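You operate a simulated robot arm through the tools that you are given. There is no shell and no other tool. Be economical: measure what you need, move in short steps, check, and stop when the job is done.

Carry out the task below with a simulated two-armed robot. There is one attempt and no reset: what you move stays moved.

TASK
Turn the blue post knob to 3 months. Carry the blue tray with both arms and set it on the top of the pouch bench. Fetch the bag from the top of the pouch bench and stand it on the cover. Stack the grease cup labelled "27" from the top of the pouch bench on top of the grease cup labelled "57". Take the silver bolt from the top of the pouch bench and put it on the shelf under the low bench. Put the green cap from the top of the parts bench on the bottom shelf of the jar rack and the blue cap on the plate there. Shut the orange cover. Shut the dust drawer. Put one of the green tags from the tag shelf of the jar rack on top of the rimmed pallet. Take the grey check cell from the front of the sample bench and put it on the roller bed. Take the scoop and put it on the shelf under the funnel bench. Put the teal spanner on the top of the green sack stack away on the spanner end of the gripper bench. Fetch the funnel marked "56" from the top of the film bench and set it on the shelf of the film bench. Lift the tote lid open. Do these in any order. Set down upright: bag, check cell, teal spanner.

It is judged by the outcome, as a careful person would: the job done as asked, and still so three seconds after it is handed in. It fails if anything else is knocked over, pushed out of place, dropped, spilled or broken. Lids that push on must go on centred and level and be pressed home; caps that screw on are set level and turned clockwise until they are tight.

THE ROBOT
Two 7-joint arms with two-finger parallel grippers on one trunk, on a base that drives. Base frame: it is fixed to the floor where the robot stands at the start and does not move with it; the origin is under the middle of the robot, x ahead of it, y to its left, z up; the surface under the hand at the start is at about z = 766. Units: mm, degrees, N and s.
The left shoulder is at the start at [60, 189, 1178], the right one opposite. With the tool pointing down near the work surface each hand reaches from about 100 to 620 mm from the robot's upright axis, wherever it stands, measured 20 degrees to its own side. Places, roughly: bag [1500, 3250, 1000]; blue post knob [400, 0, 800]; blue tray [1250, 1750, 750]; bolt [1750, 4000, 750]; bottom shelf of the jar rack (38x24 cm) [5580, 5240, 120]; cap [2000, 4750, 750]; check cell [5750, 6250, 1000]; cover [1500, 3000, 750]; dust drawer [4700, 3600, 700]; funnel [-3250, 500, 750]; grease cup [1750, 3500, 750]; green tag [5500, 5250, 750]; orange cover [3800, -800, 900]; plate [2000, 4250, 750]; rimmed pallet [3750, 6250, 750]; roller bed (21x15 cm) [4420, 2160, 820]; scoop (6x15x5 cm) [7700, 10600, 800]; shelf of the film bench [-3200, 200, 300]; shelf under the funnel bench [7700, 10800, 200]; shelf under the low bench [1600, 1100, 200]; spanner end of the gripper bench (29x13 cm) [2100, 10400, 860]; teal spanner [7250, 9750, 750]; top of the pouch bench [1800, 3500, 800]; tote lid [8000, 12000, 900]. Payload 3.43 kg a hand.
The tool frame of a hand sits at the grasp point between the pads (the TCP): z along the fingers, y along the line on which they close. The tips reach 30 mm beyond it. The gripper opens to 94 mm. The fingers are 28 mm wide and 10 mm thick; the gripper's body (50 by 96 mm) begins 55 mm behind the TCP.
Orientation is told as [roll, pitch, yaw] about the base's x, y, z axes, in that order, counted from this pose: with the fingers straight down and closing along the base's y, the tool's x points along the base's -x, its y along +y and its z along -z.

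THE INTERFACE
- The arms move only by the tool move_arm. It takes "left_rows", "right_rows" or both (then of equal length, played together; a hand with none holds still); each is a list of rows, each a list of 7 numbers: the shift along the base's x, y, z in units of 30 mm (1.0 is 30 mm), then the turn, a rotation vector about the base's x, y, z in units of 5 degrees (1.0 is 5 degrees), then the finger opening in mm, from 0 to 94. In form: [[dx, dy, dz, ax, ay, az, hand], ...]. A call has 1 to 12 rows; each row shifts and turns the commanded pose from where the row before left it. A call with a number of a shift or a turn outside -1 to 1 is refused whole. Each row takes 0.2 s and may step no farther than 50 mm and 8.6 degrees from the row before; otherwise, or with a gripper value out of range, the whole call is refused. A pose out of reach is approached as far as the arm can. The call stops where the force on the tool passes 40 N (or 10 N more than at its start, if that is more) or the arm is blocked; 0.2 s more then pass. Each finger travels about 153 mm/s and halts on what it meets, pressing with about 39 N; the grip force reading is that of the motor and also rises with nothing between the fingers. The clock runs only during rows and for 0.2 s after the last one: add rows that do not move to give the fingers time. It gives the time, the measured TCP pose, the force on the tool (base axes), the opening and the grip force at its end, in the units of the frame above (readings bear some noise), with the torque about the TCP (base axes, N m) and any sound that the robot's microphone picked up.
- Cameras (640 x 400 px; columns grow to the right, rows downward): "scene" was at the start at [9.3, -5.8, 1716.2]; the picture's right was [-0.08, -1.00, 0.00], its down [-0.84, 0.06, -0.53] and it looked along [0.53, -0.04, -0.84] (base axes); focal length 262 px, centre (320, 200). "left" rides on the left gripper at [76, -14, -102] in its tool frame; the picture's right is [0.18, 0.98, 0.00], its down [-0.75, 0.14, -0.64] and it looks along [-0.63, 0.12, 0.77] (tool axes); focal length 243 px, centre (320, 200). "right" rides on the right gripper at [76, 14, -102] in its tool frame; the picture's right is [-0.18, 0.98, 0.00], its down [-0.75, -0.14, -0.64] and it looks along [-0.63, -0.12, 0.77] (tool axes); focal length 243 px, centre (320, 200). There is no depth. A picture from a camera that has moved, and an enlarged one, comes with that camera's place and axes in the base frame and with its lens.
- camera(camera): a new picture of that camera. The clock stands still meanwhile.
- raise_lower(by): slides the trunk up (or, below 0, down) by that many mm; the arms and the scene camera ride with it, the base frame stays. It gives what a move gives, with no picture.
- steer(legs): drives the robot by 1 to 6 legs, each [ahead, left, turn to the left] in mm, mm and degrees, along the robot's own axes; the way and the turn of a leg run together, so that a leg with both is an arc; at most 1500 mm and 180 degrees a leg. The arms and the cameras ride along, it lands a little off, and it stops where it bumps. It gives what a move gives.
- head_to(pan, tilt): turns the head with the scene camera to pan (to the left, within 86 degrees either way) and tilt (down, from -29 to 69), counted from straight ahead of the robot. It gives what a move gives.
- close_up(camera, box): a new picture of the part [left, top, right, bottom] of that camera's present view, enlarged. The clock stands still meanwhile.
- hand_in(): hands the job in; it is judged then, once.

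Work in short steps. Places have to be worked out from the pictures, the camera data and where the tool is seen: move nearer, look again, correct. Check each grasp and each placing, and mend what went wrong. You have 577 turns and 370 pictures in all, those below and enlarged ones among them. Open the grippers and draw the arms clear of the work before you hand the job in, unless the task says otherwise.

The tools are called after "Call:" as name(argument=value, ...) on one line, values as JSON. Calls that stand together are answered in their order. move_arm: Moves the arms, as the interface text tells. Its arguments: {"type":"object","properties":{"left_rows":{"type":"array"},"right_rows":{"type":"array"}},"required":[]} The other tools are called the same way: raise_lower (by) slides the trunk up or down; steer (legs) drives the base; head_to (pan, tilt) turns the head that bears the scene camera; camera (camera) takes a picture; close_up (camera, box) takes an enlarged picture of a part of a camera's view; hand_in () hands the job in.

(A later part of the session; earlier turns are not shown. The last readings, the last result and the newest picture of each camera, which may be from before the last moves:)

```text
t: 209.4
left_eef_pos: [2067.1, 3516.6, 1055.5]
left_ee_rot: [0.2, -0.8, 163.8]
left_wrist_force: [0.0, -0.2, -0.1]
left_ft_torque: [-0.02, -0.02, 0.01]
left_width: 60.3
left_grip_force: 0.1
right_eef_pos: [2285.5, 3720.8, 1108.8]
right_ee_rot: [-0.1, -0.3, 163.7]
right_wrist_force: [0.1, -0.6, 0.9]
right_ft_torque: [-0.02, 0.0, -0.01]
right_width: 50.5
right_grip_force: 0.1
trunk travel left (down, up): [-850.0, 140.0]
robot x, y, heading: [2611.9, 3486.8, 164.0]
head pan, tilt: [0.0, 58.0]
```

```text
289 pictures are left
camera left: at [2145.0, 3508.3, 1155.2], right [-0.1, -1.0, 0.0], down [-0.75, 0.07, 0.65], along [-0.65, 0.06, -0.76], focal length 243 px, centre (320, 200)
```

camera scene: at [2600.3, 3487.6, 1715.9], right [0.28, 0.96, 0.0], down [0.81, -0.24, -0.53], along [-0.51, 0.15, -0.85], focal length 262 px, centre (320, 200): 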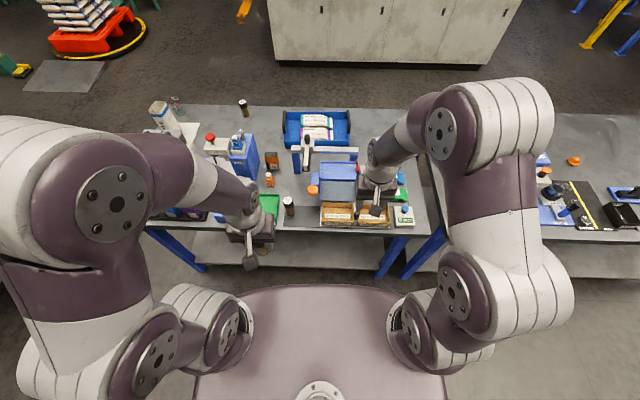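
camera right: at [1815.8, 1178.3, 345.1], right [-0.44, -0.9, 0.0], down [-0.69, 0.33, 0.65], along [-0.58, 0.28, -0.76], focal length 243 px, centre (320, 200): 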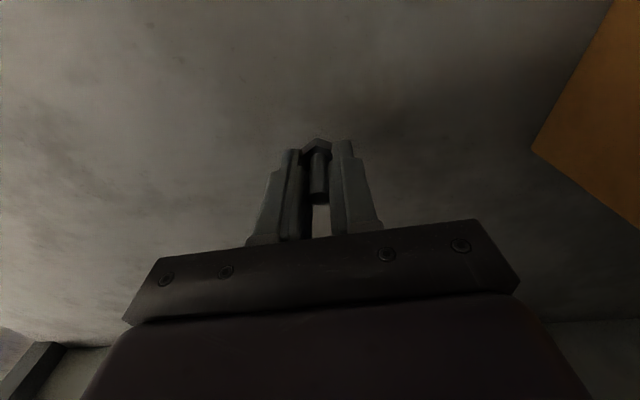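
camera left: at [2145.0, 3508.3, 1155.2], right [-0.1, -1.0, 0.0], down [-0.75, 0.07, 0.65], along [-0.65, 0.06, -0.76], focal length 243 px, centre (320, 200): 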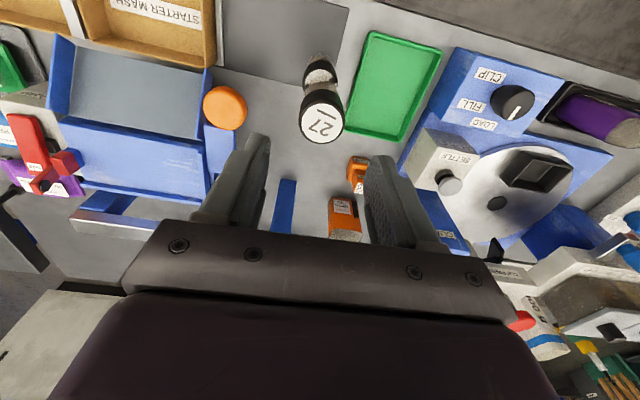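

Stack stands. Retract the left arm, and slide right to see the green cap from this side.

Call:
move_arm(left_rows=[[0, 0, 0.8, 0, 0, 0, 60], [0.9, -0.26, 0.5, 0, 0, 0, 60], [0.9, -0.26, 0.5, 0, 0, 0, 60], [0.9, -0.26, 0.5, 0, 0, 0, 60], [0.9, -0.26, 0.5, 0, 0, 0, 60], [0.9, -0.26, 0, 0, 0, 0, 60], [0.9, -0.26, 0, 0, 0, 0, 60]])

Call:
steer(legs=[[-150, 0, 0], [0, -850, 0]])

Call:
camera(camera="scene")

```text
t: 211.1
left_eef_pos: [2230.0, 3468.3, 1139.7]
left_ee_rot: [0.1, -0.8, 163.9]
left_wrist_force: [-0.4, 0.0, -0.1]
left_ft_torque: [-0.01, 0.05, 0.0]
left_width: 60.1
left_grip_force: 0.0
right_eef_pos: [2285.5, 3719.8, 1109.7]
right_ee_rot: [-0.1, -0.3, 163.7]
right_wrist_force: [-0.1, -0.3, -0.3]
right_ft_torque: [-0.01, 0.02, -0.04]
right_width: 50.0
right_grip_force: 0.1
trunk travel left (down, up): [-850.0, 140.0]
robot x, y, heading: [2611.4, 3485.4, 163.7]
head pan, tilt: [0.0, 58.0]
```

```text
t: 216.5
left_eef_pos: [2612.7, 4248.2, 1138.2]
left_ee_rot: [0.1, -0.8, 162.4]
left_wrist_force: [0.0, 0.0, 1.4]
left_ft_torque: [-0.01, 0.03, -0.02]
left_width: 59.8
left_grip_force: 0.1
right_eef_pos: [2674.3, 4499.5, 1111.0]
right_ee_rot: [-0.1, -0.3, 162.2]
right_wrist_force: [-0.5, 0.4, -0.4]
right_ft_torque: [-0.01, 0.01, 0.02]
right_width: 49.8
right_grip_force: 0.1
trunk travel left (down, up): [-850.0, 140.0]
robot x, y, heading: [2992.9, 4251.9, 162.6]
head pan, tilt: [0.0, 58.0]
```

```text
288 pictures are left
camera scene: at [2984.6, 4256.7, 1715.8], right [0.3, 0.95, 0.0], down [0.81, -0.26, -0.53], along [-0.5, 0.16, -0.85], focal length 262 px, centre (320, 200)
```

scene: 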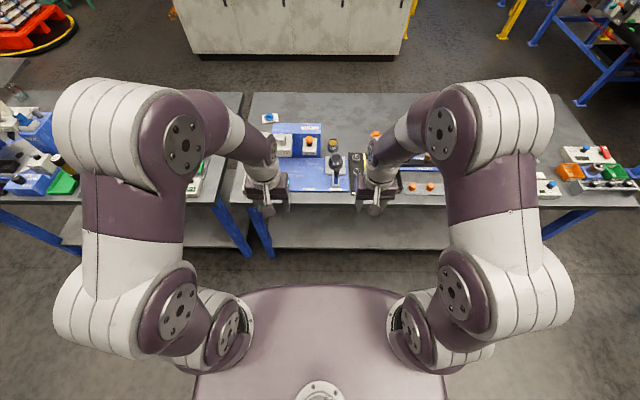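

The green cap is masked by the machine from here; return via the gap to the near side.

Call:
steer(legs=[[0, 0, 1.7], [0, 1080, 0], [0, 1080, 0]])

Call:
head_to(pan=0, tilt=40)

Call:
camera(camera="scene")

```text
t: 227.4
left_eef_pos: [1988.5, 2217.9, 1138.3]
left_ee_rot: [0.1, -0.9, 162.4]
left_wrist_force: [-0.3, -0.3, 0.4]
left_ft_torque: [0.0, -0.04, -0.02]
left_width: 60.3
left_grip_force: 0.1
right_eef_pos: [2052.4, 2467.6, 1110.1]
right_ee_rot: [-0.1, -0.3, 162.3]
right_wrist_force: [0.9, -0.5, -0.3]
right_ft_torque: [0.0, 0.01, -0.01]
right_width: 49.8
right_grip_force: 0.1
trunk travel left (down, up): [-850.0, 140.0]
robot x, y, heading: [2368.5, 2222.9, 162.4]
head pan, tilt: [0.0, 58.0]
```

```text
t: 228.2
left_eef_pos: [1988.6, 2217.8, 1138.5]
left_ee_rot: [0.0, -0.8, 162.4]
left_wrist_force: [0.7, -1.0, 0.0]
left_ft_torque: [0.05, 0.0, -0.01]
left_width: 60.1
left_grip_force: 0.0
right_eef_pos: [2051.4, 2467.7, 1109.5]
right_ee_rot: [0.0, -0.3, 162.4]
right_wrist_force: [-0.7, 1.1, -0.7]
right_ft_torque: [0.01, 0.0, 0.02]
right_width: 50.1
right_grip_force: 0.0
trunk travel left (down, up): [-850.0, 140.0]
robot x, y, heading: [2368.7, 2224.7, 162.7]
head pan, tilt: [0.0, 40.0]
```

```text
287 pictures are left
camera scene: at [2346.1, 2230.7, 1740.1], right [0.3, 0.95, 0.0], down [0.61, -0.19, -0.77], along [-0.73, 0.23, -0.64], focal length 262 px, centre (320, 200)
```

scene: 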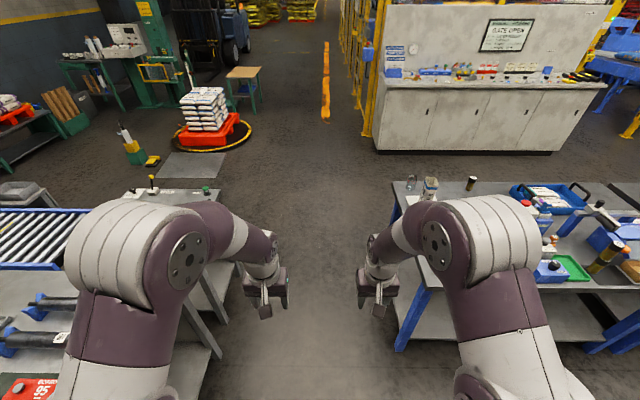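

Drive through the gap, turn around, and slide along the near side to the green cap.

Call:
steer(legs=[[0, 0, 2], [1500, 0, 0], [240, 0, 0], [0, 0, -180]])

Call:
steer(legs=[[0, 1060, 0], [0, 1060, 0]])

Call:
head_to(pan=0, tilt=50)

Call:
camera(camera="scene")

```text
t: 244.8
left_eef_pos: [1103.0, 2684.8, 1138.5]
left_ee_rot: [0.1, -0.9, -18.8]
left_wrist_force: [-1.1, 0.4, 0.0]
left_ft_torque: [-0.05, 0.06, 0.03]
left_width: 59.9
left_grip_force: 0.1
right_eef_pos: [1034.0, 2436.1, 1109.9]
right_ee_rot: [-0.2, -0.3, -19.0]
right_wrist_force: [0.5, 0.5, 0.0]
right_ft_torque: [0.02, 0.0, 0.01]
right_width: 50.0
right_grip_force: 0.1
trunk travel left (down, up): [-850.0, 140.0]
robot x, y, heading: [718.6, 2681.4, -19.1]
head pan, tilt: [0.0, 40.0]
```

```text
t: 255.4
left_eef_pos: [1832.0, 4698.2, 1138.8]
left_ee_rot: [0.1, -0.8, -20.4]
left_wrist_force: [-0.3, 0.4, -0.2]
left_ft_torque: [-0.01, -0.01, 0.01]
left_width: 60.2
left_grip_force: 0.0
right_eef_pos: [1757.2, 4450.7, 1109.0]
right_ee_rot: [-0.1, -0.3, -20.3]
right_wrist_force: [-0.7, -0.3, 0.2]
right_ft_torque: [-0.01, 0.01, 0.01]
right_width: 50.3
right_grip_force: 0.0
trunk travel left (down, up): [-850.0, 140.0]
robot x, y, heading: [1448.3, 4708.3, -20.4]
head pan, tilt: [0.0, 40.0]
```

```text
t: 256.1
left_eef_pos: [1831.9, 4697.2, 1138.3]
left_ee_rot: [0.2, -0.9, -20.3]
left_wrist_force: [1.0, 1.3, 0.2]
left_ft_torque: [-0.01, 0.01, 0.0]
left_width: 59.9
left_grip_force: 0.2
right_eef_pos: [1757.9, 4451.8, 1110.2]
right_ee_rot: [-0.1, -0.3, -20.4]
right_wrist_force: [-0.6, -0.7, 0.3]
right_ft_torque: [-0.01, 0.0, 0.01]
right_width: 50.2
right_grip_force: 0.0
trunk travel left (down, up): [-850.0, 140.0]
robot x, y, heading: [1447.8, 4709.0, -20.3]
head pan, tilt: [0.0, 50.0]
```

```text
286 pictures are left
camera scene: at [1467.5, 4703.5, 1726.1], right [-0.35, -0.94, 0.0], down [-0.72, 0.27, -0.64], along [0.6, -0.22, -0.77], focal length 262 px, centre (320, 200)
```

scene: 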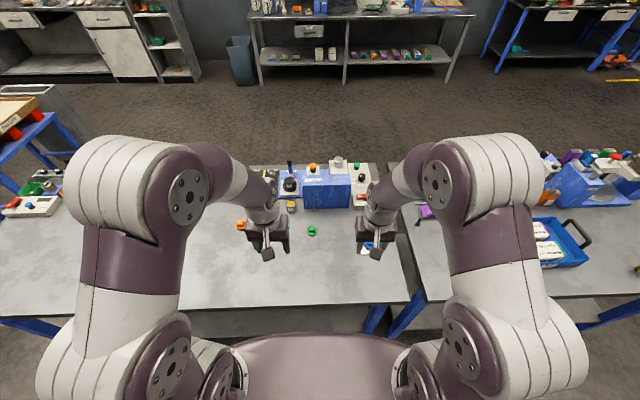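

Green cap at ≈ (2039,4529), 617 ahead. Shift right to put it before the left shoulder, slightly closer.

Call:
steer(legs=[[40, -130, 4]])

Call:
move_arm(left_rows=[[0.9, -0.2, -0.8, 0, 0, 0, 70], [0.9, -0.2, -0.8, 0, 0, 0, 70], [0.9, -0.2, -0.8, 0, 0, 0, 70], [0.9, -0.2, -0.8, 0, 0, 0, 70], [0.5, -0.1, -0.8, 0, 0, 0, 70]])

Call:
camera(camera="left")

```text
t: 257.4
left_eef_pos: [1828.9, 4591.6, 1137.8]
left_ee_rot: [0.0, -0.8, -16.0]
left_wrist_force: [-0.1, -0.4, 0.1]
left_ft_torque: [-0.02, -0.02, -0.03]
left_width: 60.2
left_grip_force: 0.1
right_eef_pos: [1772.4, 4339.3, 1109.7]
right_ee_rot: [-0.2, -0.3, -16.1]
right_wrist_force: [1.2, 0.3, -0.1]
right_ft_torque: [0.02, -0.03, 0.01]
right_width: 49.9
right_grip_force: 0.1
trunk travel left (down, up): [-850.0, 140.0]
robot x, y, heading: [1449.8, 4571.2, -15.8]
head pan, tilt: [0.0, 50.0]
```

```text
t: 258.6
left_eef_pos: [1955.1, 4564.1, 1015.3]
left_ee_rot: [0.1, -0.9, -16.0]
left_wrist_force: [0.9, 0.5, 0.3]
left_ft_torque: [-0.04, 0.04, 0.01]
left_width: 70.2
left_grip_force: 0.1
right_eef_pos: [1774.7, 4338.4, 1108.1]
right_ee_rot: [-0.1, -0.2, -16.2]
right_wrist_force: [-0.2, -0.3, 0.8]
right_ft_torque: [0.02, 0.01, 0.01]
right_width: 49.9
right_grip_force: 0.0
trunk travel left (down, up): [-850.0, 140.0]
robot x, y, heading: [1446.5, 4571.1, -16.1]
head pan, tilt: [0.0, 50.0]
```

```text
285 pictures are left
camera left: at [1876.3, 4570.8, 1116.9], right [0.09, 1.0, 0.0], down [0.75, -0.07, 0.65], along [0.65, -0.06, -0.76], focal length 243 px, centre (320, 200)
```

left: 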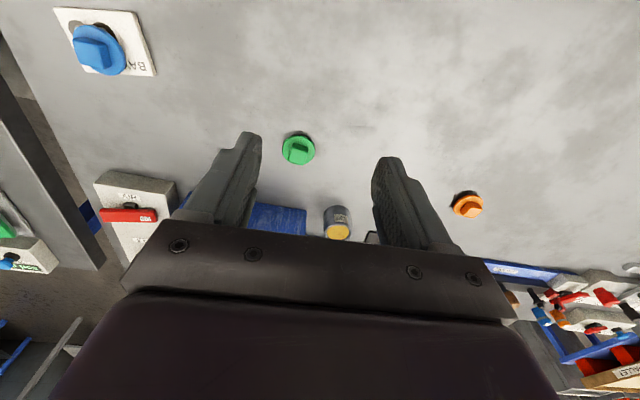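

Green cap at ≈ (2049,4522). Move over and down partly.

Call:
move_arm(left_rows=[[0.63, -0.27, -0.7, 0, 0, 0, 70], [0.63, -0.27, -0.7, 0, 0, 0, 70], [0.63, -0.27, -0.7, 0, 0, 0, 70], [0.63, -0.27, -0.7, 0, 0, 0, 70], [0.63, -0.27, -0.7, 0, 0, 0, 70], [0, 0, -0.6, 0, 0, 0, 70], [0, 0, 0, 0, 0, 0, 70]])

Call:
camera(camera="left")

```text
t: 260.2
left_eef_pos: [2046.8, 4523.3, 895.4]
left_ee_rot: [0.1, -0.7, -16.0]
left_wrist_force: [0.2, 0.2, 0.4]
left_ft_torque: [-0.02, -0.03, 0.01]
left_width: 70.0
left_grip_force: 0.1
right_eef_pos: [1772.9, 4338.6, 1108.5]
right_ee_rot: [-0.1, -0.2, -16.2]
right_wrist_force: [-0.9, 0.5, -0.1]
right_ft_torque: [0.0, -0.01, -0.01]
right_width: 49.8
right_grip_force: 0.1
trunk travel left (down, up): [-850.0, 140.0]
robot x, y, heading: [1448.3, 4569.7, -15.8]
head pan, tilt: [0.0, 50.0]
```

```text
284 pictures are left
camera left: at [1968.3, 4528.7, 995.3], right [0.09, 1.0, 0.0], down [0.75, -0.07, 0.65], along [0.65, -0.06, -0.76], focal length 243 px, centre (320, 200)
```

left: 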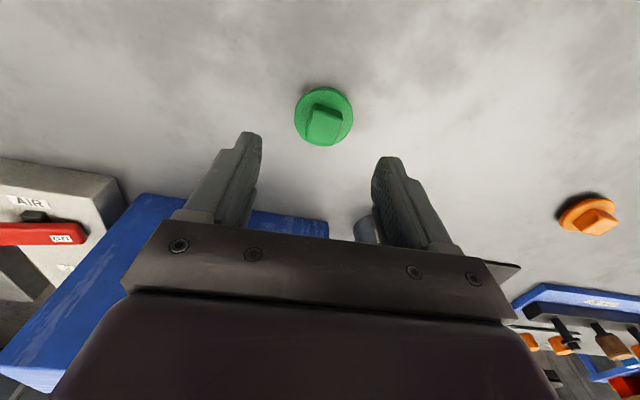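

Aligned. Descend 64 mm and close on the disc.

Call:
move_arm(left_rows=[[0, 0.03, -0.8, 0, 0, 0, 65], [0, 0, -0.8, 0, 0, 0, 65], [0, 0, -0.53, 0, 0, 0, 65], [0, 0, 0, 0, 0, 0, 65], [0, 0, 0, 0, 0, 0, 10], [0, 0, 0, 0, 0, 0, 10], [0, 0, 0, 0, 0, 0, 10]])

Call:
camera(camera="left")

```text
t: 261.8
left_eef_pos: [2045.8, 4522.3, 830.5]
left_ee_rot: [0.1, -0.8, -16.0]
left_wrist_force: [0.6, -0.4, 0.3]
left_ft_torque: [0.0, -0.04, -0.03]
left_width: 44.5
left_grip_force: 39.2
right_eef_pos: [1772.7, 4338.3, 1108.8]
right_ee_rot: [-0.2, -0.2, -16.1]
right_wrist_force: [-0.3, -0.5, -0.4]
right_ft_torque: [0.01, 0.01, 0.02]
right_width: 50.0
right_grip_force: 0.1
trunk travel left (down, up): [-850.0, 140.0]
robot x, y, heading: [1448.6, 4573.6, -16.1]
head pan, tilt: [0.0, 50.0]
```

```text
283 pictures are left
camera left: at [1968.0, 4529.2, 932.1], right [0.09, 1.0, 0.0], down [0.75, -0.07, 0.65], along [0.65, -0.06, -0.76], focal length 243 px, centre (320, 200)
```

left: 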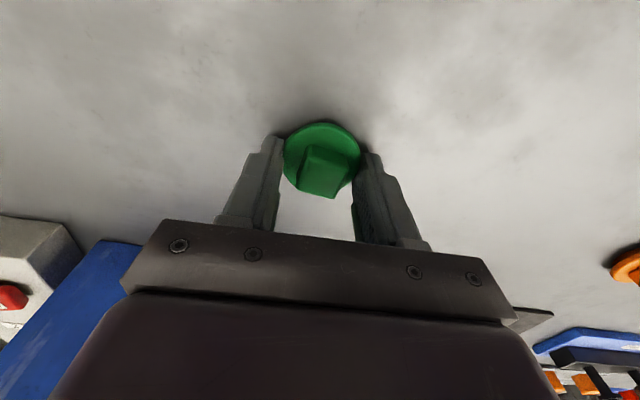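

Green cap held. Lift, retract; on this side of the benches remains the film bench far behind, so I go there next with the right hand free.

Call:
move_arm(left_rows=[[0, 0, 0.8, 0, 0, 0, 10], [0, 0, 1, 0, 0, 0, 10], [-0.5, 0.15, 1, 0, 0, 0, 10], [-0.9, 0.25, 1, 0, 0, 0, 10], [-0.9, 0.25, 1, 0, 0, 0, 10], [-0.9, 0.25, 1, 0, 0, 0, 10], [-0.9, 0.25, 1, 0, 0, 0, 10], [-0.9, 0.25, 1, 0, 0, 0, 10], [-0.9, 0.25, 1, 0, 0, 0, 10], [-0.9, 0.25, 0.5, 0, 0, 0, 10]])

Call:
steer(legs=[[-600, 0, 0], [0, -1500, 0], [0, 0, -165]])

Call:
head_to(pan=0, tilt=22)

Call:
camera(camera="scene")

```text
t: 264.0
left_eef_pos: [1842.9, 4582.0, 1111.7]
left_ee_rot: [0.1, -0.8, -16.0]
left_wrist_force: [0.1, 0.5, 0.0]
left_ft_torque: [0.02, 0.0, 0.02]
left_width: 44.3
left_grip_force: 38.6
right_eef_pos: [1772.6, 4338.3, 1110.8]
right_ee_rot: [-0.2, -0.4, -16.2]
right_wrist_force: [0.3, 0.4, 0.5]
right_ft_torque: [0.0, -0.02, -0.03]
right_width: 50.0
right_grip_force: 0.1
trunk travel left (down, up): [-850.0, 140.0]
robot x, y, heading: [1450.7, 4574.3, -16.1]
head pan, tilt: [0.0, 50.0]
```

```text
t: 281.1
left_eef_pos: [89.9, 3232.2, 1111.2]
left_ee_rot: [0.2, -0.8, 179.7]
left_wrist_force: [0.7, 0.0, -0.2]
left_ft_torque: [-0.01, -0.01, -0.02]
left_width: 44.3
left_grip_force: 38.8
right_eef_pos: [92.1, 3484.7, 1109.4]
right_ee_rot: [-0.1, -0.2, 179.7]
right_wrist_force: [0.1, -0.4, 0.0]
right_ft_torque: [0.03, 0.02, 0.01]
right_width: 50.0
right_grip_force: 0.1
trunk travel left (down, up): [-850.0, 140.0]
robot x, y, heading: [470.3, 3350.6, 179.6]
head pan, tilt: [0.0, 50.0]
```

```text
t: 282.0
left_eef_pos: [90.4, 3231.2, 1112.6]
left_ee_rot: [0.1, -0.8, 179.8]
left_wrist_force: [-0.5, 0.5, 0.2]
left_ft_torque: [0.01, 0.02, -0.01]
left_width: 44.0
left_grip_force: 38.7
right_eef_pos: [92.1, 3485.5, 1109.1]
right_ee_rot: [-0.1, -0.4, 179.6]
right_wrist_force: [-0.3, 0.0, 0.1]
right_ft_torque: [0.02, -0.02, -0.03]
right_width: 50.1
right_grip_force: 0.1
trunk travel left (down, up): [-850.0, 140.0]
robot x, y, heading: [469.1, 3349.2, 179.8]
head pan, tilt: [0.0, 22.0]
```

```text
282 pictures are left
camera scene: at [435.8, 3347.2, 1768.3], right [0.0, 1.0, 0.0], down [0.38, 0.0, -0.93], along [-0.93, 0.0, -0.38], focal length 262 px, centre (320, 200)
```

scene: 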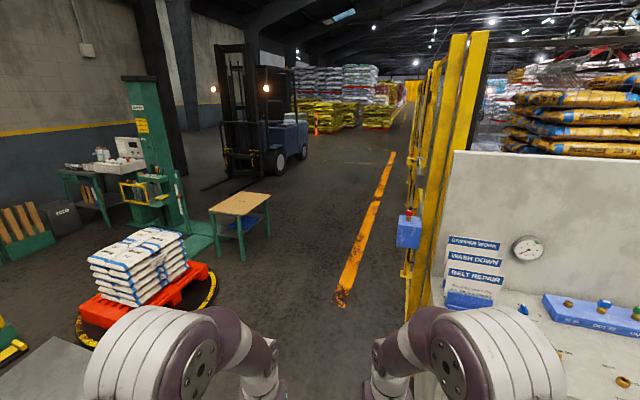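

Zoom on the film bench area.

Call:
close_up(camera="scene", box=[0, 100, 240, 300])

```text
2.00 times, centred on (120, 200) of scene
camera zoom: at [435.8, 3347.2, 1768.3], right [0.0, 1.0, 0.0], down [0.38, 0.0, -0.93], along [-0.93, 0.0, -0.38], focal length 524 px, centre (720, 200)
```

zoom: 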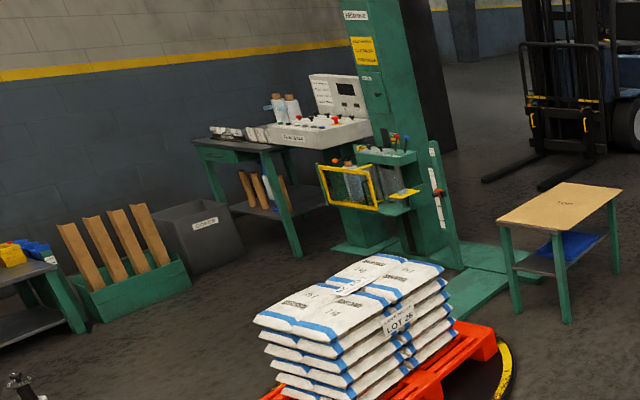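

Film bench front faces +x near (-2950,150). Drive there around the wrapper, in steps.

Call:
steer(legs=[[139, 1050, 0], [200, 1100, 0], [230, 750, 0], [900, 100, 0]])

Call:
camera(camera="scene")

```text
t: 301.1
left_eef_pos: [-1448.8, 267.9, 1111.4]
left_ee_rot: [0.1, -0.8, 179.1]
left_wrist_force: [-0.2, 0.1, -0.8]
left_ft_torque: [-0.02, 0.0, 0.02]
left_width: 44.3
left_grip_force: 39.0
right_eef_pos: [-1443.6, 519.7, 1108.8]
right_ee_rot: [-0.1, -0.3, 179.1]
right_wrist_force: [-1.1, 0.0, 0.1]
right_ft_torque: [0.01, -0.01, -0.02]
right_width: 50.0
right_grip_force: 0.1
trunk travel left (down, up): [-850.0, 140.0]
robot x, y, heading: [-1067.1, 378.1, 178.9]
head pan, tilt: [0.0, 22.0]
```

```text
280 pictures are left
camera scene: at [-1101.7, 379.1, 1768.4], right [0.02, 1.0, 0.0], down [0.37, -0.01, -0.93], along [-0.93, 0.02, -0.37], focal length 262 px, centre (320, 200)
```

scene: 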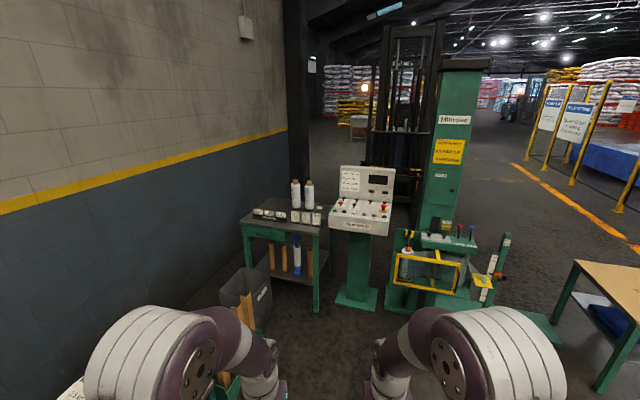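

Zoom on the film bench.

Call:
close_up(camera="scene", box=[210, 160, 370, 320])

```text
2.50 times, centred on (290, 240) of scene
camera zoom: at [-1101.7, 379.1, 1768.4], right [0.02, 1.0, 0.0], down [0.37, -0.01, -0.93], along [-0.93, 0.02, -0.37], focal length 656 px, centre (395, 100)
```

zoom: 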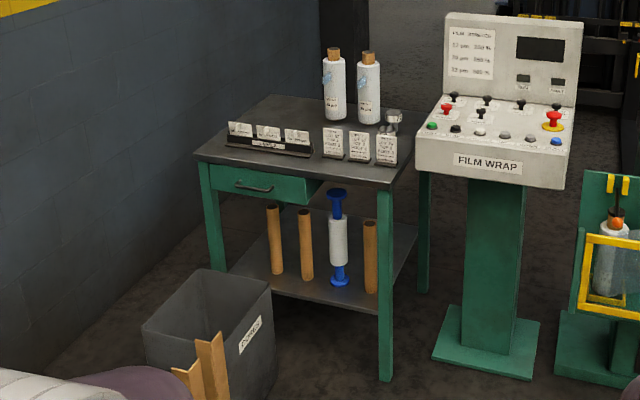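

Approach closer and align heading ≈161°.

Call:
steer(legs=[[1000, 50, 0], [0, 0, -18]])

Call:
head_to(pan=0, tilt=45)

Call:
camera(camera="scene")

```text
t: 307.4
left_eef_pos: [-2497.3, 379.0, 1111.2]
left_ee_rot: [0.1, -0.8, 159.6]
left_wrist_force: [0.0, -0.2, 0.5]
left_ft_torque: [-0.01, 0.01, -0.01]
left_width: 44.5
left_grip_force: 39.0
right_eef_pos: [-2407.2, 614.7, 1109.0]
right_ee_rot: [-0.2, -0.2, 159.4]
right_wrist_force: [-0.5, 0.5, -0.2]
right_ft_torque: [0.01, -0.03, 0.02]
right_width: 49.9
right_grip_force: 0.1
trunk travel left (down, up): [-850.0, 140.0]
robot x, y, heading: [-2100.0, 356.4, 159.9]
head pan, tilt: [0.0, 22.0]
```

```text
t: 308.3
left_eef_pos: [-2495.7, 378.0, 1112.4]
left_ee_rot: [0.1, -0.9, 159.7]
left_wrist_force: [0.6, 0.5, -0.2]
left_ft_torque: [0.0, 0.02, -0.02]
left_width: 44.3
left_grip_force: 38.4
right_eef_pos: [-2406.4, 615.3, 1110.1]
right_ee_rot: [-0.1, -0.3, 159.4]
right_wrist_force: [-0.1, 0.3, -0.5]
right_ft_torque: [-0.02, 0.01, 0.01]
right_width: 50.0
right_grip_force: 0.1
trunk travel left (down, up): [-850.0, 140.0]
robot x, y, heading: [-2101.8, 357.7, 159.5]
head pan, tilt: [0.0, 45.0]
```

```text
278 pictures are left
camera scene: at [-2120.5, 364.0, 1733.0], right [0.35, 0.94, 0.0], down [0.66, -0.25, -0.71], along [-0.66, 0.25, -0.71], focal length 262 px, centre (320, 200)
```

scene: 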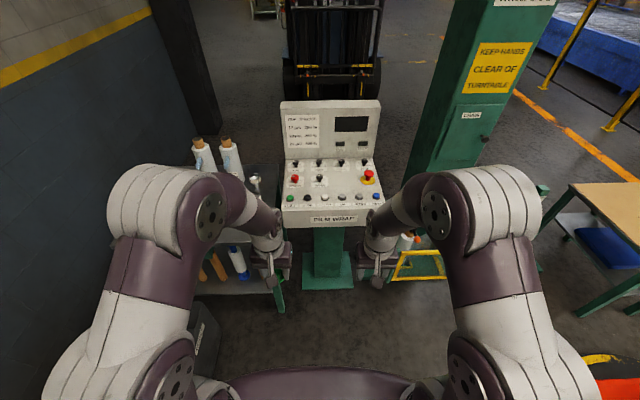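

Look to the left for the bin and rack clearance.

Call:
head_to(pan=50, tilt=50)

Call:
camera(camera="scene")

```text
t: 309.4
left_eef_pos: [-2495.9, 379.4, 1112.0]
left_ee_rot: [0.1, -0.7, 159.6]
left_wrist_force: [-0.4, 0.5, -0.8]
left_ft_torque: [-0.01, -0.03, -0.01]
left_width: 44.2
left_grip_force: 38.5
right_eef_pos: [-2406.9, 616.2, 1109.6]
right_ee_rot: [0.0, -0.3, 159.4]
right_wrist_force: [0.4, -0.2, -0.3]
right_ft_torque: [0.01, 0.01, -0.03]
right_width: 50.0
right_grip_force: 0.0
trunk travel left (down, up): [-850.0, 140.0]
robot x, y, heading: [-2099.7, 358.7, 159.3]
head pan, tilt: [50.0, 50.0]
```

```text
277 pictures are left
camera scene: at [-2111.2, 297.7, 1726.0], right [-0.49, 0.87, 0.0], down [0.67, 0.38, -0.64], along [-0.56, -0.32, -0.77], focal length 262 px, centre (320, 200)
```

scene: 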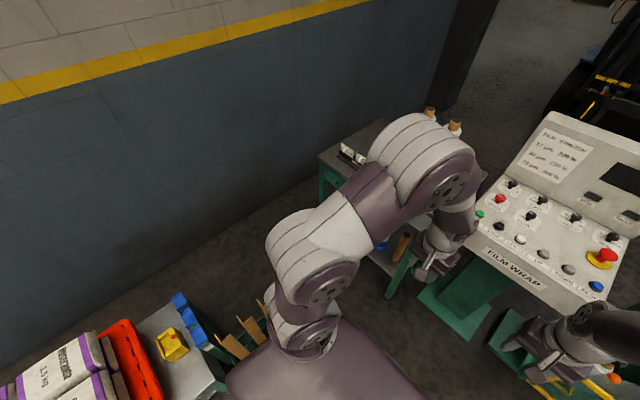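

Move the left arm outward for a clear view, and look at the bench top.

Call:
move_arm(left_rows=[[0, -1, 0.5, 0, 0, 0, 10], [0.3, -1, 0.5, 0, 0, 0, 10], [0.5, -1, 0.5, 0, 0, 0, 10], [0.5, -1, 0.5, 0, 0, 0, 10], [0.5, -1, 0.5, 0, 0, 0, 10], [0.5, -1, 0.5, 0, 0, 0, 10]])

Call:
head_to(pan=10, tilt=40)

Call:
close_up(camera="scene", box=[200, 100, 440, 300])

```text
t: 310.9
left_eef_pos: [-2425.5, 200.5, 1201.1]
left_ee_rot: [0.2, -0.7, 159.6]
left_wrist_force: [0.5, -0.1, 0.2]
left_ft_torque: [0.01, 0.0, 0.01]
left_width: 44.4
left_grip_force: 39.5
right_eef_pos: [-2406.8, 615.2, 1109.4]
right_ee_rot: [0.0, -0.3, 159.5]
right_wrist_force: [0.5, 0.1, -0.6]
right_ft_torque: [-0.01, -0.02, 0.01]
right_width: 50.2
right_grip_force: 0.1
trunk travel left (down, up): [-850.0, 140.0]
robot x, y, heading: [-2103.1, 358.5, 159.7]
head pan, tilt: [50.0, 50.0]
```

```text
t: 311.9
left_eef_pos: [-2426.0, 202.4, 1200.4]
left_ee_rot: [0.1, -0.9, 159.6]
left_wrist_force: [-0.3, 0.1, 1.2]
left_ft_torque: [0.01, 0.02, 0.01]
left_width: 44.2
left_grip_force: 38.5
right_eef_pos: [-2406.5, 615.6, 1110.0]
right_ee_rot: [-0.2, -0.3, 159.5]
right_wrist_force: [-0.4, 0.2, -1.1]
right_ft_torque: [-0.03, 0.01, 0.0]
right_width: 50.1
right_grip_force: 0.2
trunk travel left (down, up): [-850.0, 140.0]
robot x, y, heading: [-2103.1, 356.8, 159.5]
head pan, tilt: [10.0, 40.0]
```

```text
2.00 times, centred on (320, 200) of scene
camera zoom: at [-2127.6, 350.7, 1740.2], right [0.18, 0.98, 0.0], down [0.63, -0.12, -0.77], along [-0.75, 0.14, -0.64], focal length 524 px, centre (320, 200)
```

zoom: 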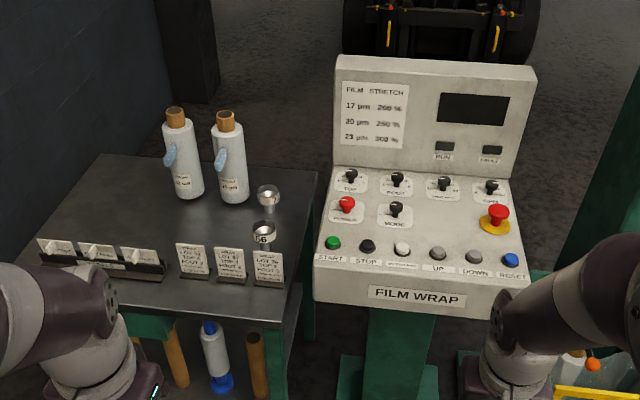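

Two funnels; the nearer one is marked 56 at ≈ (-3114,382), bench z≈750. Drive to a spot in front of it.

Call:
steer(legs=[[440, 255, 1.4]])

Call:
head_to(pan=0, tilt=55)

Call:
camera(camera="scene")

Call:
camera(camera="right")

```text
t: 315.0
left_eef_pos: [-2918.3, 91.5, 1200.2]
left_ee_rot: [0.1, -0.7, 161.8]
left_wrist_force: [-0.1, 0.7, -0.3]
left_ft_torque: [-0.01, -0.03, -0.01]
left_width: 44.7
left_grip_force: 38.6
right_eef_pos: [-2913.2, 506.4, 1109.0]
right_ee_rot: [-0.1, -0.1, 161.8]
right_wrist_force: [0.1, 0.0, -0.5]
right_ft_torque: [0.03, -0.02, -0.03]
right_width: 50.1
right_grip_force: 0.1
trunk travel left (down, up): [-850.0, 140.0]
robot x, y, heading: [-2592.2, 258.1, 161.6]
head pan, tilt: [10.0, 40.0]
stopped in leg 1: the robot was blocked; the commanded pose is now the measured one
```

```text
t: 315.8
left_eef_pos: [-2916.1, 90.0, 1201.1]
left_ee_rot: [0.1, -0.8, 161.8]
left_wrist_force: [-0.1, -0.4, -0.3]
left_ft_torque: [-0.02, 0.0, 0.04]
left_width: 44.3
left_grip_force: 39.3
right_eef_pos: [-2911.8, 506.2, 1110.1]
right_ee_rot: [0.0, -0.4, 161.7]
right_wrist_force: [-0.2, -0.2, 0.5]
right_ft_torque: [0.01, -0.01, 0.01]
right_width: 50.1
right_grip_force: 0.1
trunk travel left (down, up): [-850.0, 140.0]
robot x, y, heading: [-2592.4, 260.2, 161.7]
head pan, tilt: [0.0, 55.0]
```

```text
275 pictures are left
camera scene: at [-2607.8, 262.1, 1719.6], right [0.31, 0.95, 0.0], down [0.78, -0.26, -0.57], along [-0.55, 0.18, -0.82], focal length 262 px, centre (320, 200)
```

scene: 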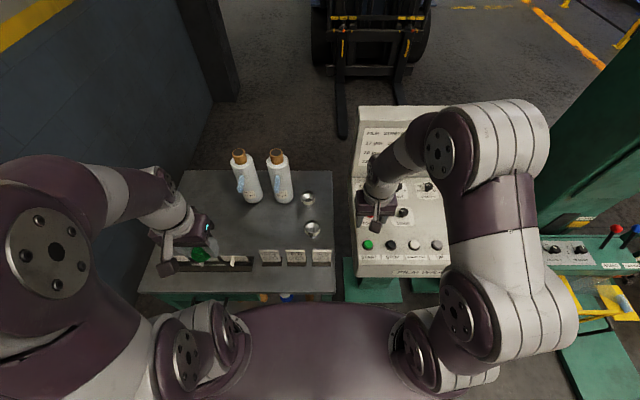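

```text
274 pictures are left
camera right: at [-2842.7, 467.8, 1211.0], right [-0.48, -0.88, 0.0], down [-0.67, 0.37, 0.65], along [-0.57, 0.31, -0.76], focal length 243 px, centre (320, 200)
```

right: 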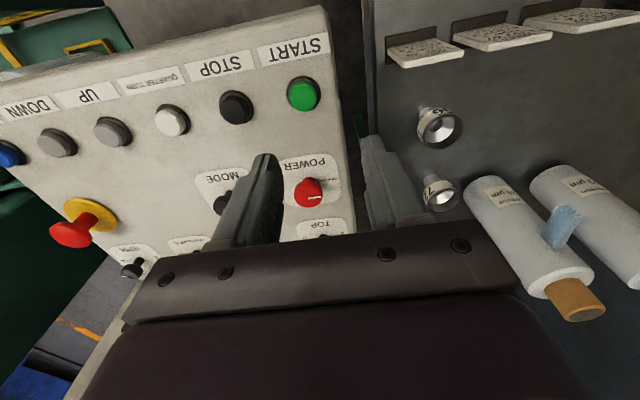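

Zoom to check the funnel shape and label.

Call:
close_up(camera="right", box=[380, 80, 500, 230])

Call:
steer(legs=[[-15, 0, 0]])

Call:
close_up(camera="scene", box=[140, 140, 460, 340])

```text
2.67 times, centred on (440, 155) of right
camera zoom: at [-2842.7, 467.8, 1211.0], right [-0.48, -0.88, 0.0], down [-0.67, 0.37, 0.65], along [-0.57, 0.31, -0.76], focal length 647 px, centre (0, 320)
```

zoom: 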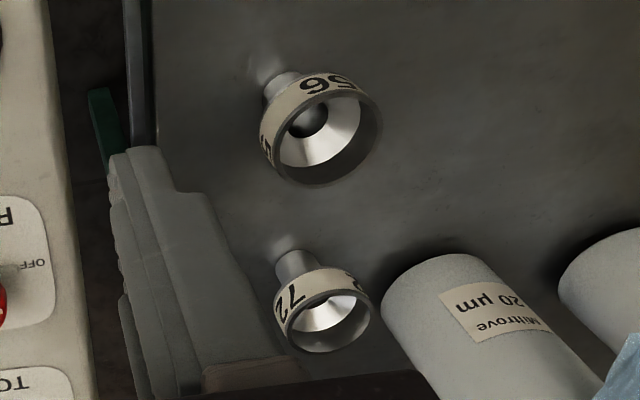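

```text
t: 316.6
left_eef_pos: [-2904.7, 93.0, 1200.6]
left_ee_rot: [0.0, -0.7, 162.2]
left_wrist_force: [0.3, -0.6, -1.2]
left_ft_torque: [0.05, -0.02, 0.03]
left_width: 44.4
left_grip_force: 39.2
right_eef_pos: [-2902.4, 507.1, 1108.6]
right_ee_rot: [-0.2, 0.0, 162.1]
right_wrist_force: [-1.2, -0.9, -0.3]
right_ft_torque: [0.06, -0.08, 0.0]
right_width: 49.9
right_grip_force: 0.0
trunk travel left (down, up): [-850.0, 140.0]
robot x, y, heading: [-2584.8, 263.9, 162.3]
head pan, tilt: [0.0, 55.0]
```

```text
2.00 times, centred on (300, 240) of scene
camera zoom: at [-2598.3, 266.0, 1719.5], right [0.31, 0.95, 0.0], down [0.78, -0.25, -0.57], along [-0.54, 0.18, -0.82], focal length 524 px, centre (360, 120)
```

zoom: 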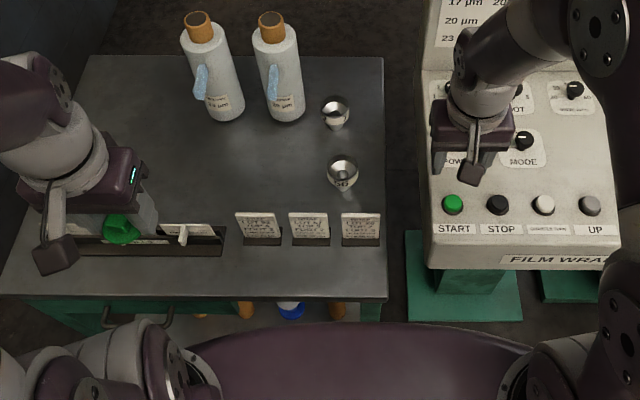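

Funnel 56 rim ≈ (-3082,388,826). Bring the right hand above it.

Call:
move_arm(right_rows=[[-0.75, -0.5, 0, 0, 0, 0, 90], [-0.75, -0.5, 0, 0, 0, 0, 90], [-0.75, -0.5, -0.8, 0, 0, 0, 90], [-0.75, -0.5, -0.9, 0, 0, 0, 90], [-0.75, -0.5, -1, 0, 0, 0, 90], [-0.75, -0.5, -1, 0, 0, 0, 90], [-0.75, -0.5, -1, 0, 0, 0, 90], [-0.75, -0.5, -1, 0, 0, 0, 90], [0, 0, 0, 0, 0, 0, 90]])

Call:
camera(camera="right")

```text
t: 318.6
left_eef_pos: [-2900.5, 91.9, 1202.4]
left_ee_rot: [0.0, -0.7, 162.2]
left_wrist_force: [-0.7, -0.5, -0.3]
left_ft_torque: [-0.01, 0.02, 0.01]
left_width: 44.2
left_grip_force: 38.7
right_eef_pos: [-3082.9, 388.2, 940.4]
right_ee_rot: [-0.1, -0.3, 162.1]
right_wrist_force: [0.0, 0.4, -0.2]
right_ft_torque: [0.0, -0.01, 0.0]
right_width: 90.0
right_grip_force: 0.1
trunk travel left (down, up): [-850.0, 140.0]
robot x, y, heading: [-2584.4, 264.3, 162.0]
head pan, tilt: [0.0, 55.0]
```

```text
271 pictures are left
camera right: at [-3011.7, 349.7, 1041.9], right [-0.48, -0.88, 0.0], down [-0.67, 0.36, 0.65], along [-0.57, 0.31, -0.76], focal length 243 px, centre (320, 200)
```

right: 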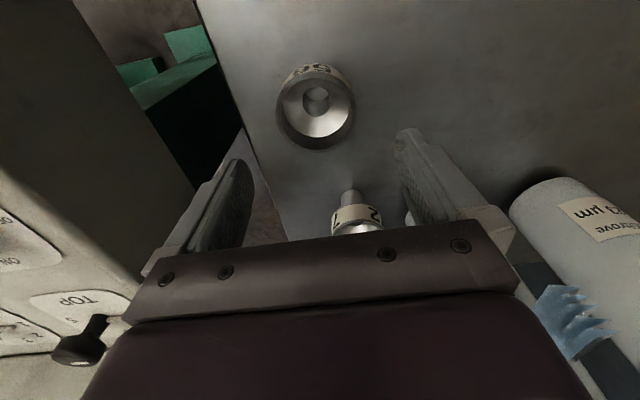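

Aligned (rim 70 mm). Descend and grip the collar.

Call:
move_arm(right_rows=[[0.06, 0.12, -0.9, 0, 0, 0, 92], [0, 0, -0.9, 0, 0, 0, 92], [0, 0, -0.9, 0, 0, 0, 92], [0, 0, -0.9, 0, 0, 0, 92], [0, 0, -0.8, 0, 0, 0, 92], [0, 0, 0, 0, 0, 0, 92], [0, 0, 0, 0, 0, 0, 50], [0, 0, 0, 0, 0, 0, 50], [0, 0, 0, 0, 0, 0, 50]])

Call:
camera(camera="right")

```text
t: 319.7
left_eef_pos: [-2900.4, 92.6, 1201.9]
left_ee_rot: [0.1, -0.8, 162.2]
left_wrist_force: [-0.1, -0.3, 0.1]
left_ft_torque: [0.02, -0.04, -0.04]
left_width: 44.4
left_grip_force: 39.3
right_eef_pos: [-3079.0, 391.0, 830.4]
right_ee_rot: [-0.1, -0.2, 162.3]
right_wrist_force: [8.6, -2.2, 11.0]
right_ft_torque: [-0.65, -0.21, 0.34]
right_width: 91.8
right_grip_force: 0.0
trunk travel left (down, up): [-850.0, 140.0]
robot x, y, heading: [-2577.9, 263.3, 162.4]
head pan, tilt: [0.0, 55.0]
stopped in row 5 (right hand): the force on the tool passed its limit at 75 N (the readings are from after the stop); the commanded pose is now the measured one
```

```text
270 pictures are left
camera right: at [-3009.4, 354.1, 931.8], right [-0.47, -0.88, 0.0], down [-0.67, 0.36, 0.64], along [-0.57, 0.31, -0.76], focal length 243 px, centre (320, 200)
```

right: 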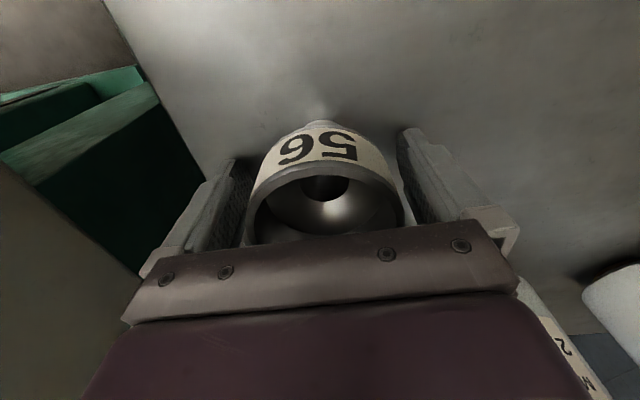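

Stopped by a 75 N contact. Look from the scene camera at what touched.

Call:
camera(camera="scene")

Call:
close_up(camera="right", box=[180, 80, 500, 280])

```text
269 pictures are left
camera scene: at [-2591.4, 266.7, 1719.5], right [0.31, 0.95, 0.0], down [0.78, -0.25, -0.57], along [-0.55, 0.18, -0.82], focal length 262 px, centre (320, 200)
```

scene: 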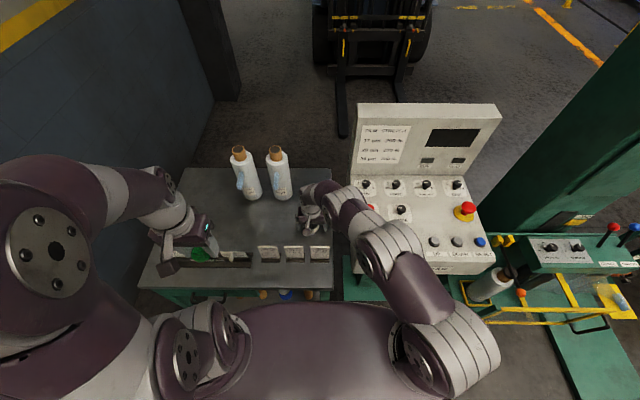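

```text
2.00 times, centred on (340, 180) of right
camera zoom: at [-3009.4, 354.1, 931.8], right [-0.47, -0.88, 0.0], down [-0.67, 0.36, 0.64], along [-0.57, 0.31, -0.76], focal length 485 px, centre (280, 240)
```

zoom: 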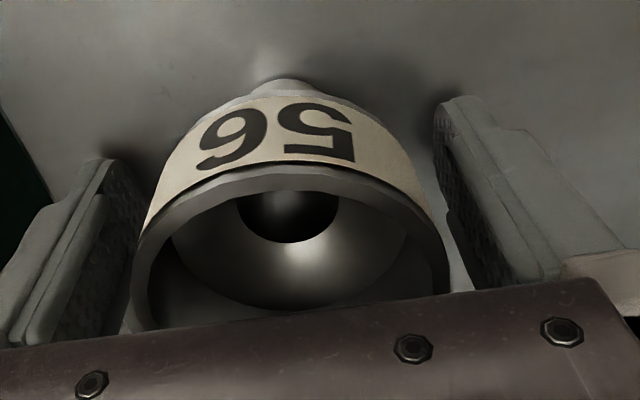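

Fingertips touched the bench (z≈800). Raise 6 mm and close on the collar.

Call:
move_arm(right_rows=[[0, 0, 0.2, 0, 0, 0, 92], [0, 0, 0, 0, 0, 0, 50], [0, 0, 0, 0, 0, 0, 50], [0, 0, 0, 0, 0, 0, 50]])

Call:
camera(camera="right")

```text
t: 320.7
left_eef_pos: [-2900.7, 92.9, 1200.8]
left_ee_rot: [0.0, -0.7, 162.2]
left_wrist_force: [-0.5, 0.2, -0.1]
left_ft_torque: [0.03, -0.02, -0.01]
left_width: 44.3
left_grip_force: 39.2
right_eef_pos: [-3079.8, 391.2, 836.3]
right_ee_rot: [0.0, -0.1, 162.2]
right_wrist_force: [0.4, -0.4, -0.3]
right_ft_torque: [-0.02, 0.01, 0.01]
right_width: 60.4
right_grip_force: 38.8
trunk travel left (down, up): [-850.0, 140.0]
robot x, y, heading: [-2585.4, 262.5, 162.2]
head pan, tilt: [0.0, 55.0]
```

```text
267 pictures are left
camera right: at [-3010.8, 354.2, 937.2], right [-0.48, -0.88, 0.0], down [-0.67, 0.36, 0.64], along [-0.57, 0.31, -0.76], focal length 243 px, centre (320, 200)
```

right: 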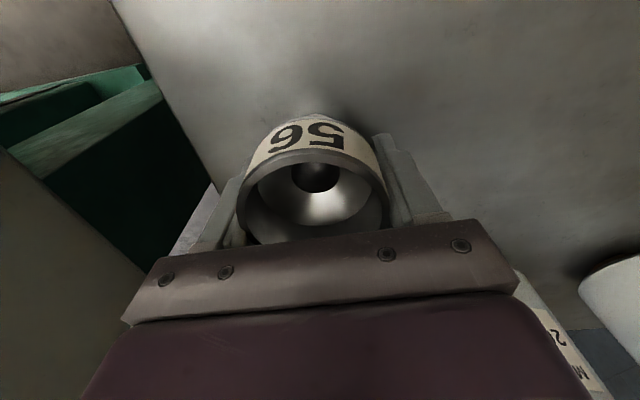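

Held (60 mm). Lift, back off, and lower the trunk to see the shelf.

Call:
move_arm(right_rows=[[0, 0, 0.6, 0, 0, 0, 50], [0, 0, 1, 0, 0, 0, 50], [0, 0, 1, 0, 0, 0, 50], [0, 0, 1, 0, 0, 0, 50], [0, 0, 1, 0, 0, 0, 50], [0.8, -0.25, 0.5, 0, 0, 0, 50], [0.8, -0.25, 0, 0, 0, 0, 50], [0.8, -0.25, 0, 0, 0, 0, 50], [0.8, -0.25, 0, 0, 0, 0, 50]])

Call:
steer(legs=[[-280, 0, -1]])

Call:
raise_lower(by=-400)

Call:
head_to(pan=0, tilt=40)

Call:
camera(camera="scene")

```text
t: 322.7
left_eef_pos: [-2900.4, 92.5, 1201.7]
left_ee_rot: [0.1, -0.8, 162.2]
left_wrist_force: [-0.3, -0.2, -0.1]
left_ft_torque: [-0.01, 0.0, 0.02]
left_width: 44.4
left_grip_force: 38.9
right_eef_pos: [-2980.4, 363.7, 987.7]
right_ee_rot: [-0.1, -0.2, 162.1]
right_wrist_force: [-0.6, 0.2, -0.9]
right_ft_torque: [-0.02, 0.01, 0.0]
right_width: 60.5
right_grip_force: 39.4
trunk travel left (down, up): [-850.0, 140.0]
robot x, y, heading: [-2583.9, 262.9, 161.9]
head pan, tilt: [0.0, 55.0]
```

```text
t: 324.6
left_eef_pos: [-2645.1, 16.9, 1201.4]
left_ee_rot: [0.1, -0.6, 162.1]
left_wrist_force: [0.6, -1.0, -0.9]
left_ft_torque: [0.07, 0.03, -0.03]
left_width: 44.1
left_grip_force: 39.3
right_eef_pos: [-2724.8, 288.3, 988.1]
right_ee_rot: [-0.1, -0.2, 162.1]
right_wrist_force: [0.0, 0.0, -0.8]
right_ft_torque: [0.01, -0.03, -0.01]
right_width: 60.4
right_grip_force: 38.6
trunk travel left (down, up): [-850.0, 140.0]
robot x, y, heading: [-2330.5, 187.9, 162.1]
head pan, tilt: [0.0, 55.0]
```

```text
t: 328.4
left_eef_pos: [-2645.0, 17.6, 801.4]
left_ee_rot: [0.1, -0.7, 162.0]
left_wrist_force: [0.2, 0.3, 0.0]
left_ft_torque: [-0.02, 0.0, 0.01]
left_width: 44.5
left_grip_force: 39.0
right_eef_pos: [-2724.9, 287.6, 587.3]
right_ee_rot: [-0.1, -0.2, 162.0]
right_wrist_force: [0.7, 0.1, -1.2]
right_ft_torque: [-0.04, 0.01, -0.02]
right_width: 60.2
right_grip_force: 38.9
trunk travel left (down, up): [-450.0, 540.0]
robot x, y, heading: [-2324.5, 187.0, 161.8]
head pan, tilt: [0.0, 55.0]
```

```text
t: 329.2
left_eef_pos: [-2644.9, 17.6, 800.4]
left_ee_rot: [0.1, -0.6, 162.0]
left_wrist_force: [-0.1, -0.7, -0.1]
left_ft_torque: [0.02, -0.02, 0.02]
left_width: 44.3
left_grip_force: 38.7
right_eef_pos: [-2724.5, 288.7, 587.7]
right_ee_rot: [-0.1, -0.1, 162.0]
right_wrist_force: [0.5, 0.3, -0.4]
right_ft_torque: [-0.01, -0.01, 0.0]
right_width: 60.4
right_grip_force: 39.1
trunk travel left (down, up): [-450.0, 540.0]
robot x, y, heading: [-2324.0, 186.0, 162.0]
head pan, tilt: [0.0, 40.0]
```

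```text
266 pictures are left
camera scene: at [-2349.4, 194.5, 1340.1], right [0.31, 0.95, 0.0], down [0.61, -0.2, -0.77], along [-0.73, 0.24, -0.64], focal length 262 px, centre (320, 200)
```

scene: 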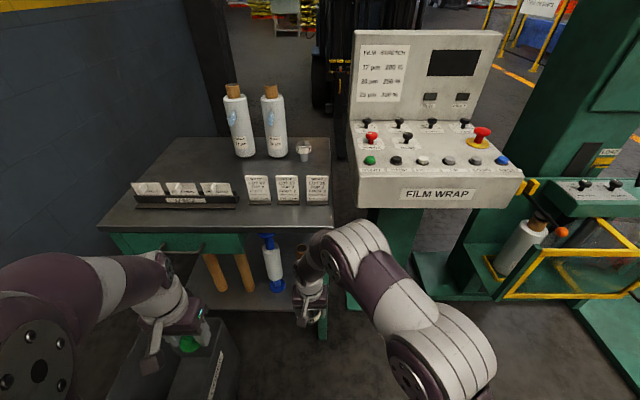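

Zoom in on the shelf.

Call:
close_up(camera="scene", box=[100, 220, 340, 400])

Call:
close_up(camera="right", box=[0, 0, 640, 400])

```text
2.22 times, centred on (220, 310) of scene
camera zoom: at [-2349.4, 194.5, 1340.1], right [0.31, 0.95, 0.0], down [0.61, -0.2, -0.77], along [-0.73, 0.24, -0.64], focal length 583 px, centre (542, -44)
```

zoom: 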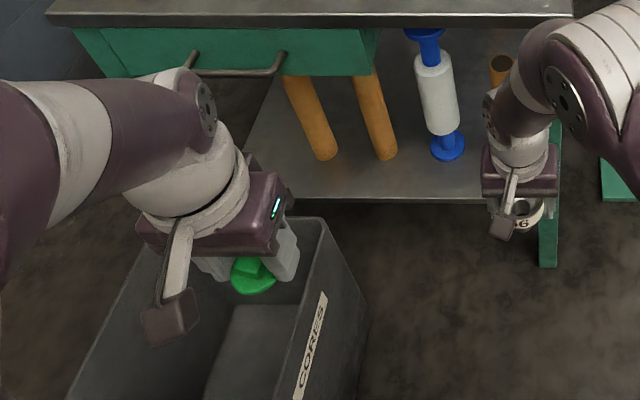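

```text
1.00 times, centred on (320, 200) of right (not enlarged: the box is as wide or as high as the picture)
camera zoom: at [-2655.3, 250.6, 689.0], right [-0.48, -0.88, 0.0], down [-0.67, 0.37, 0.64], along [-0.57, 0.31, -0.76], focal length 243 px, centre (320, 200)
```

zoom: 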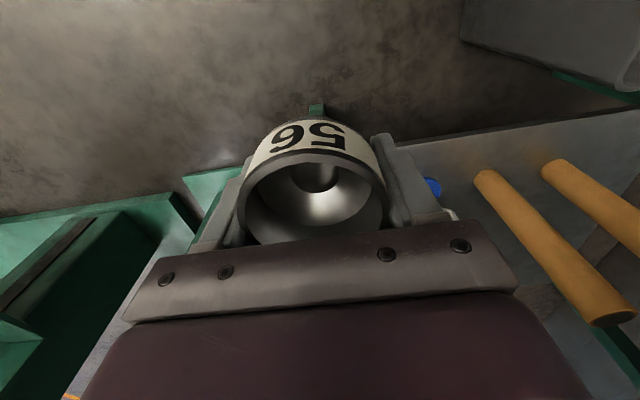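

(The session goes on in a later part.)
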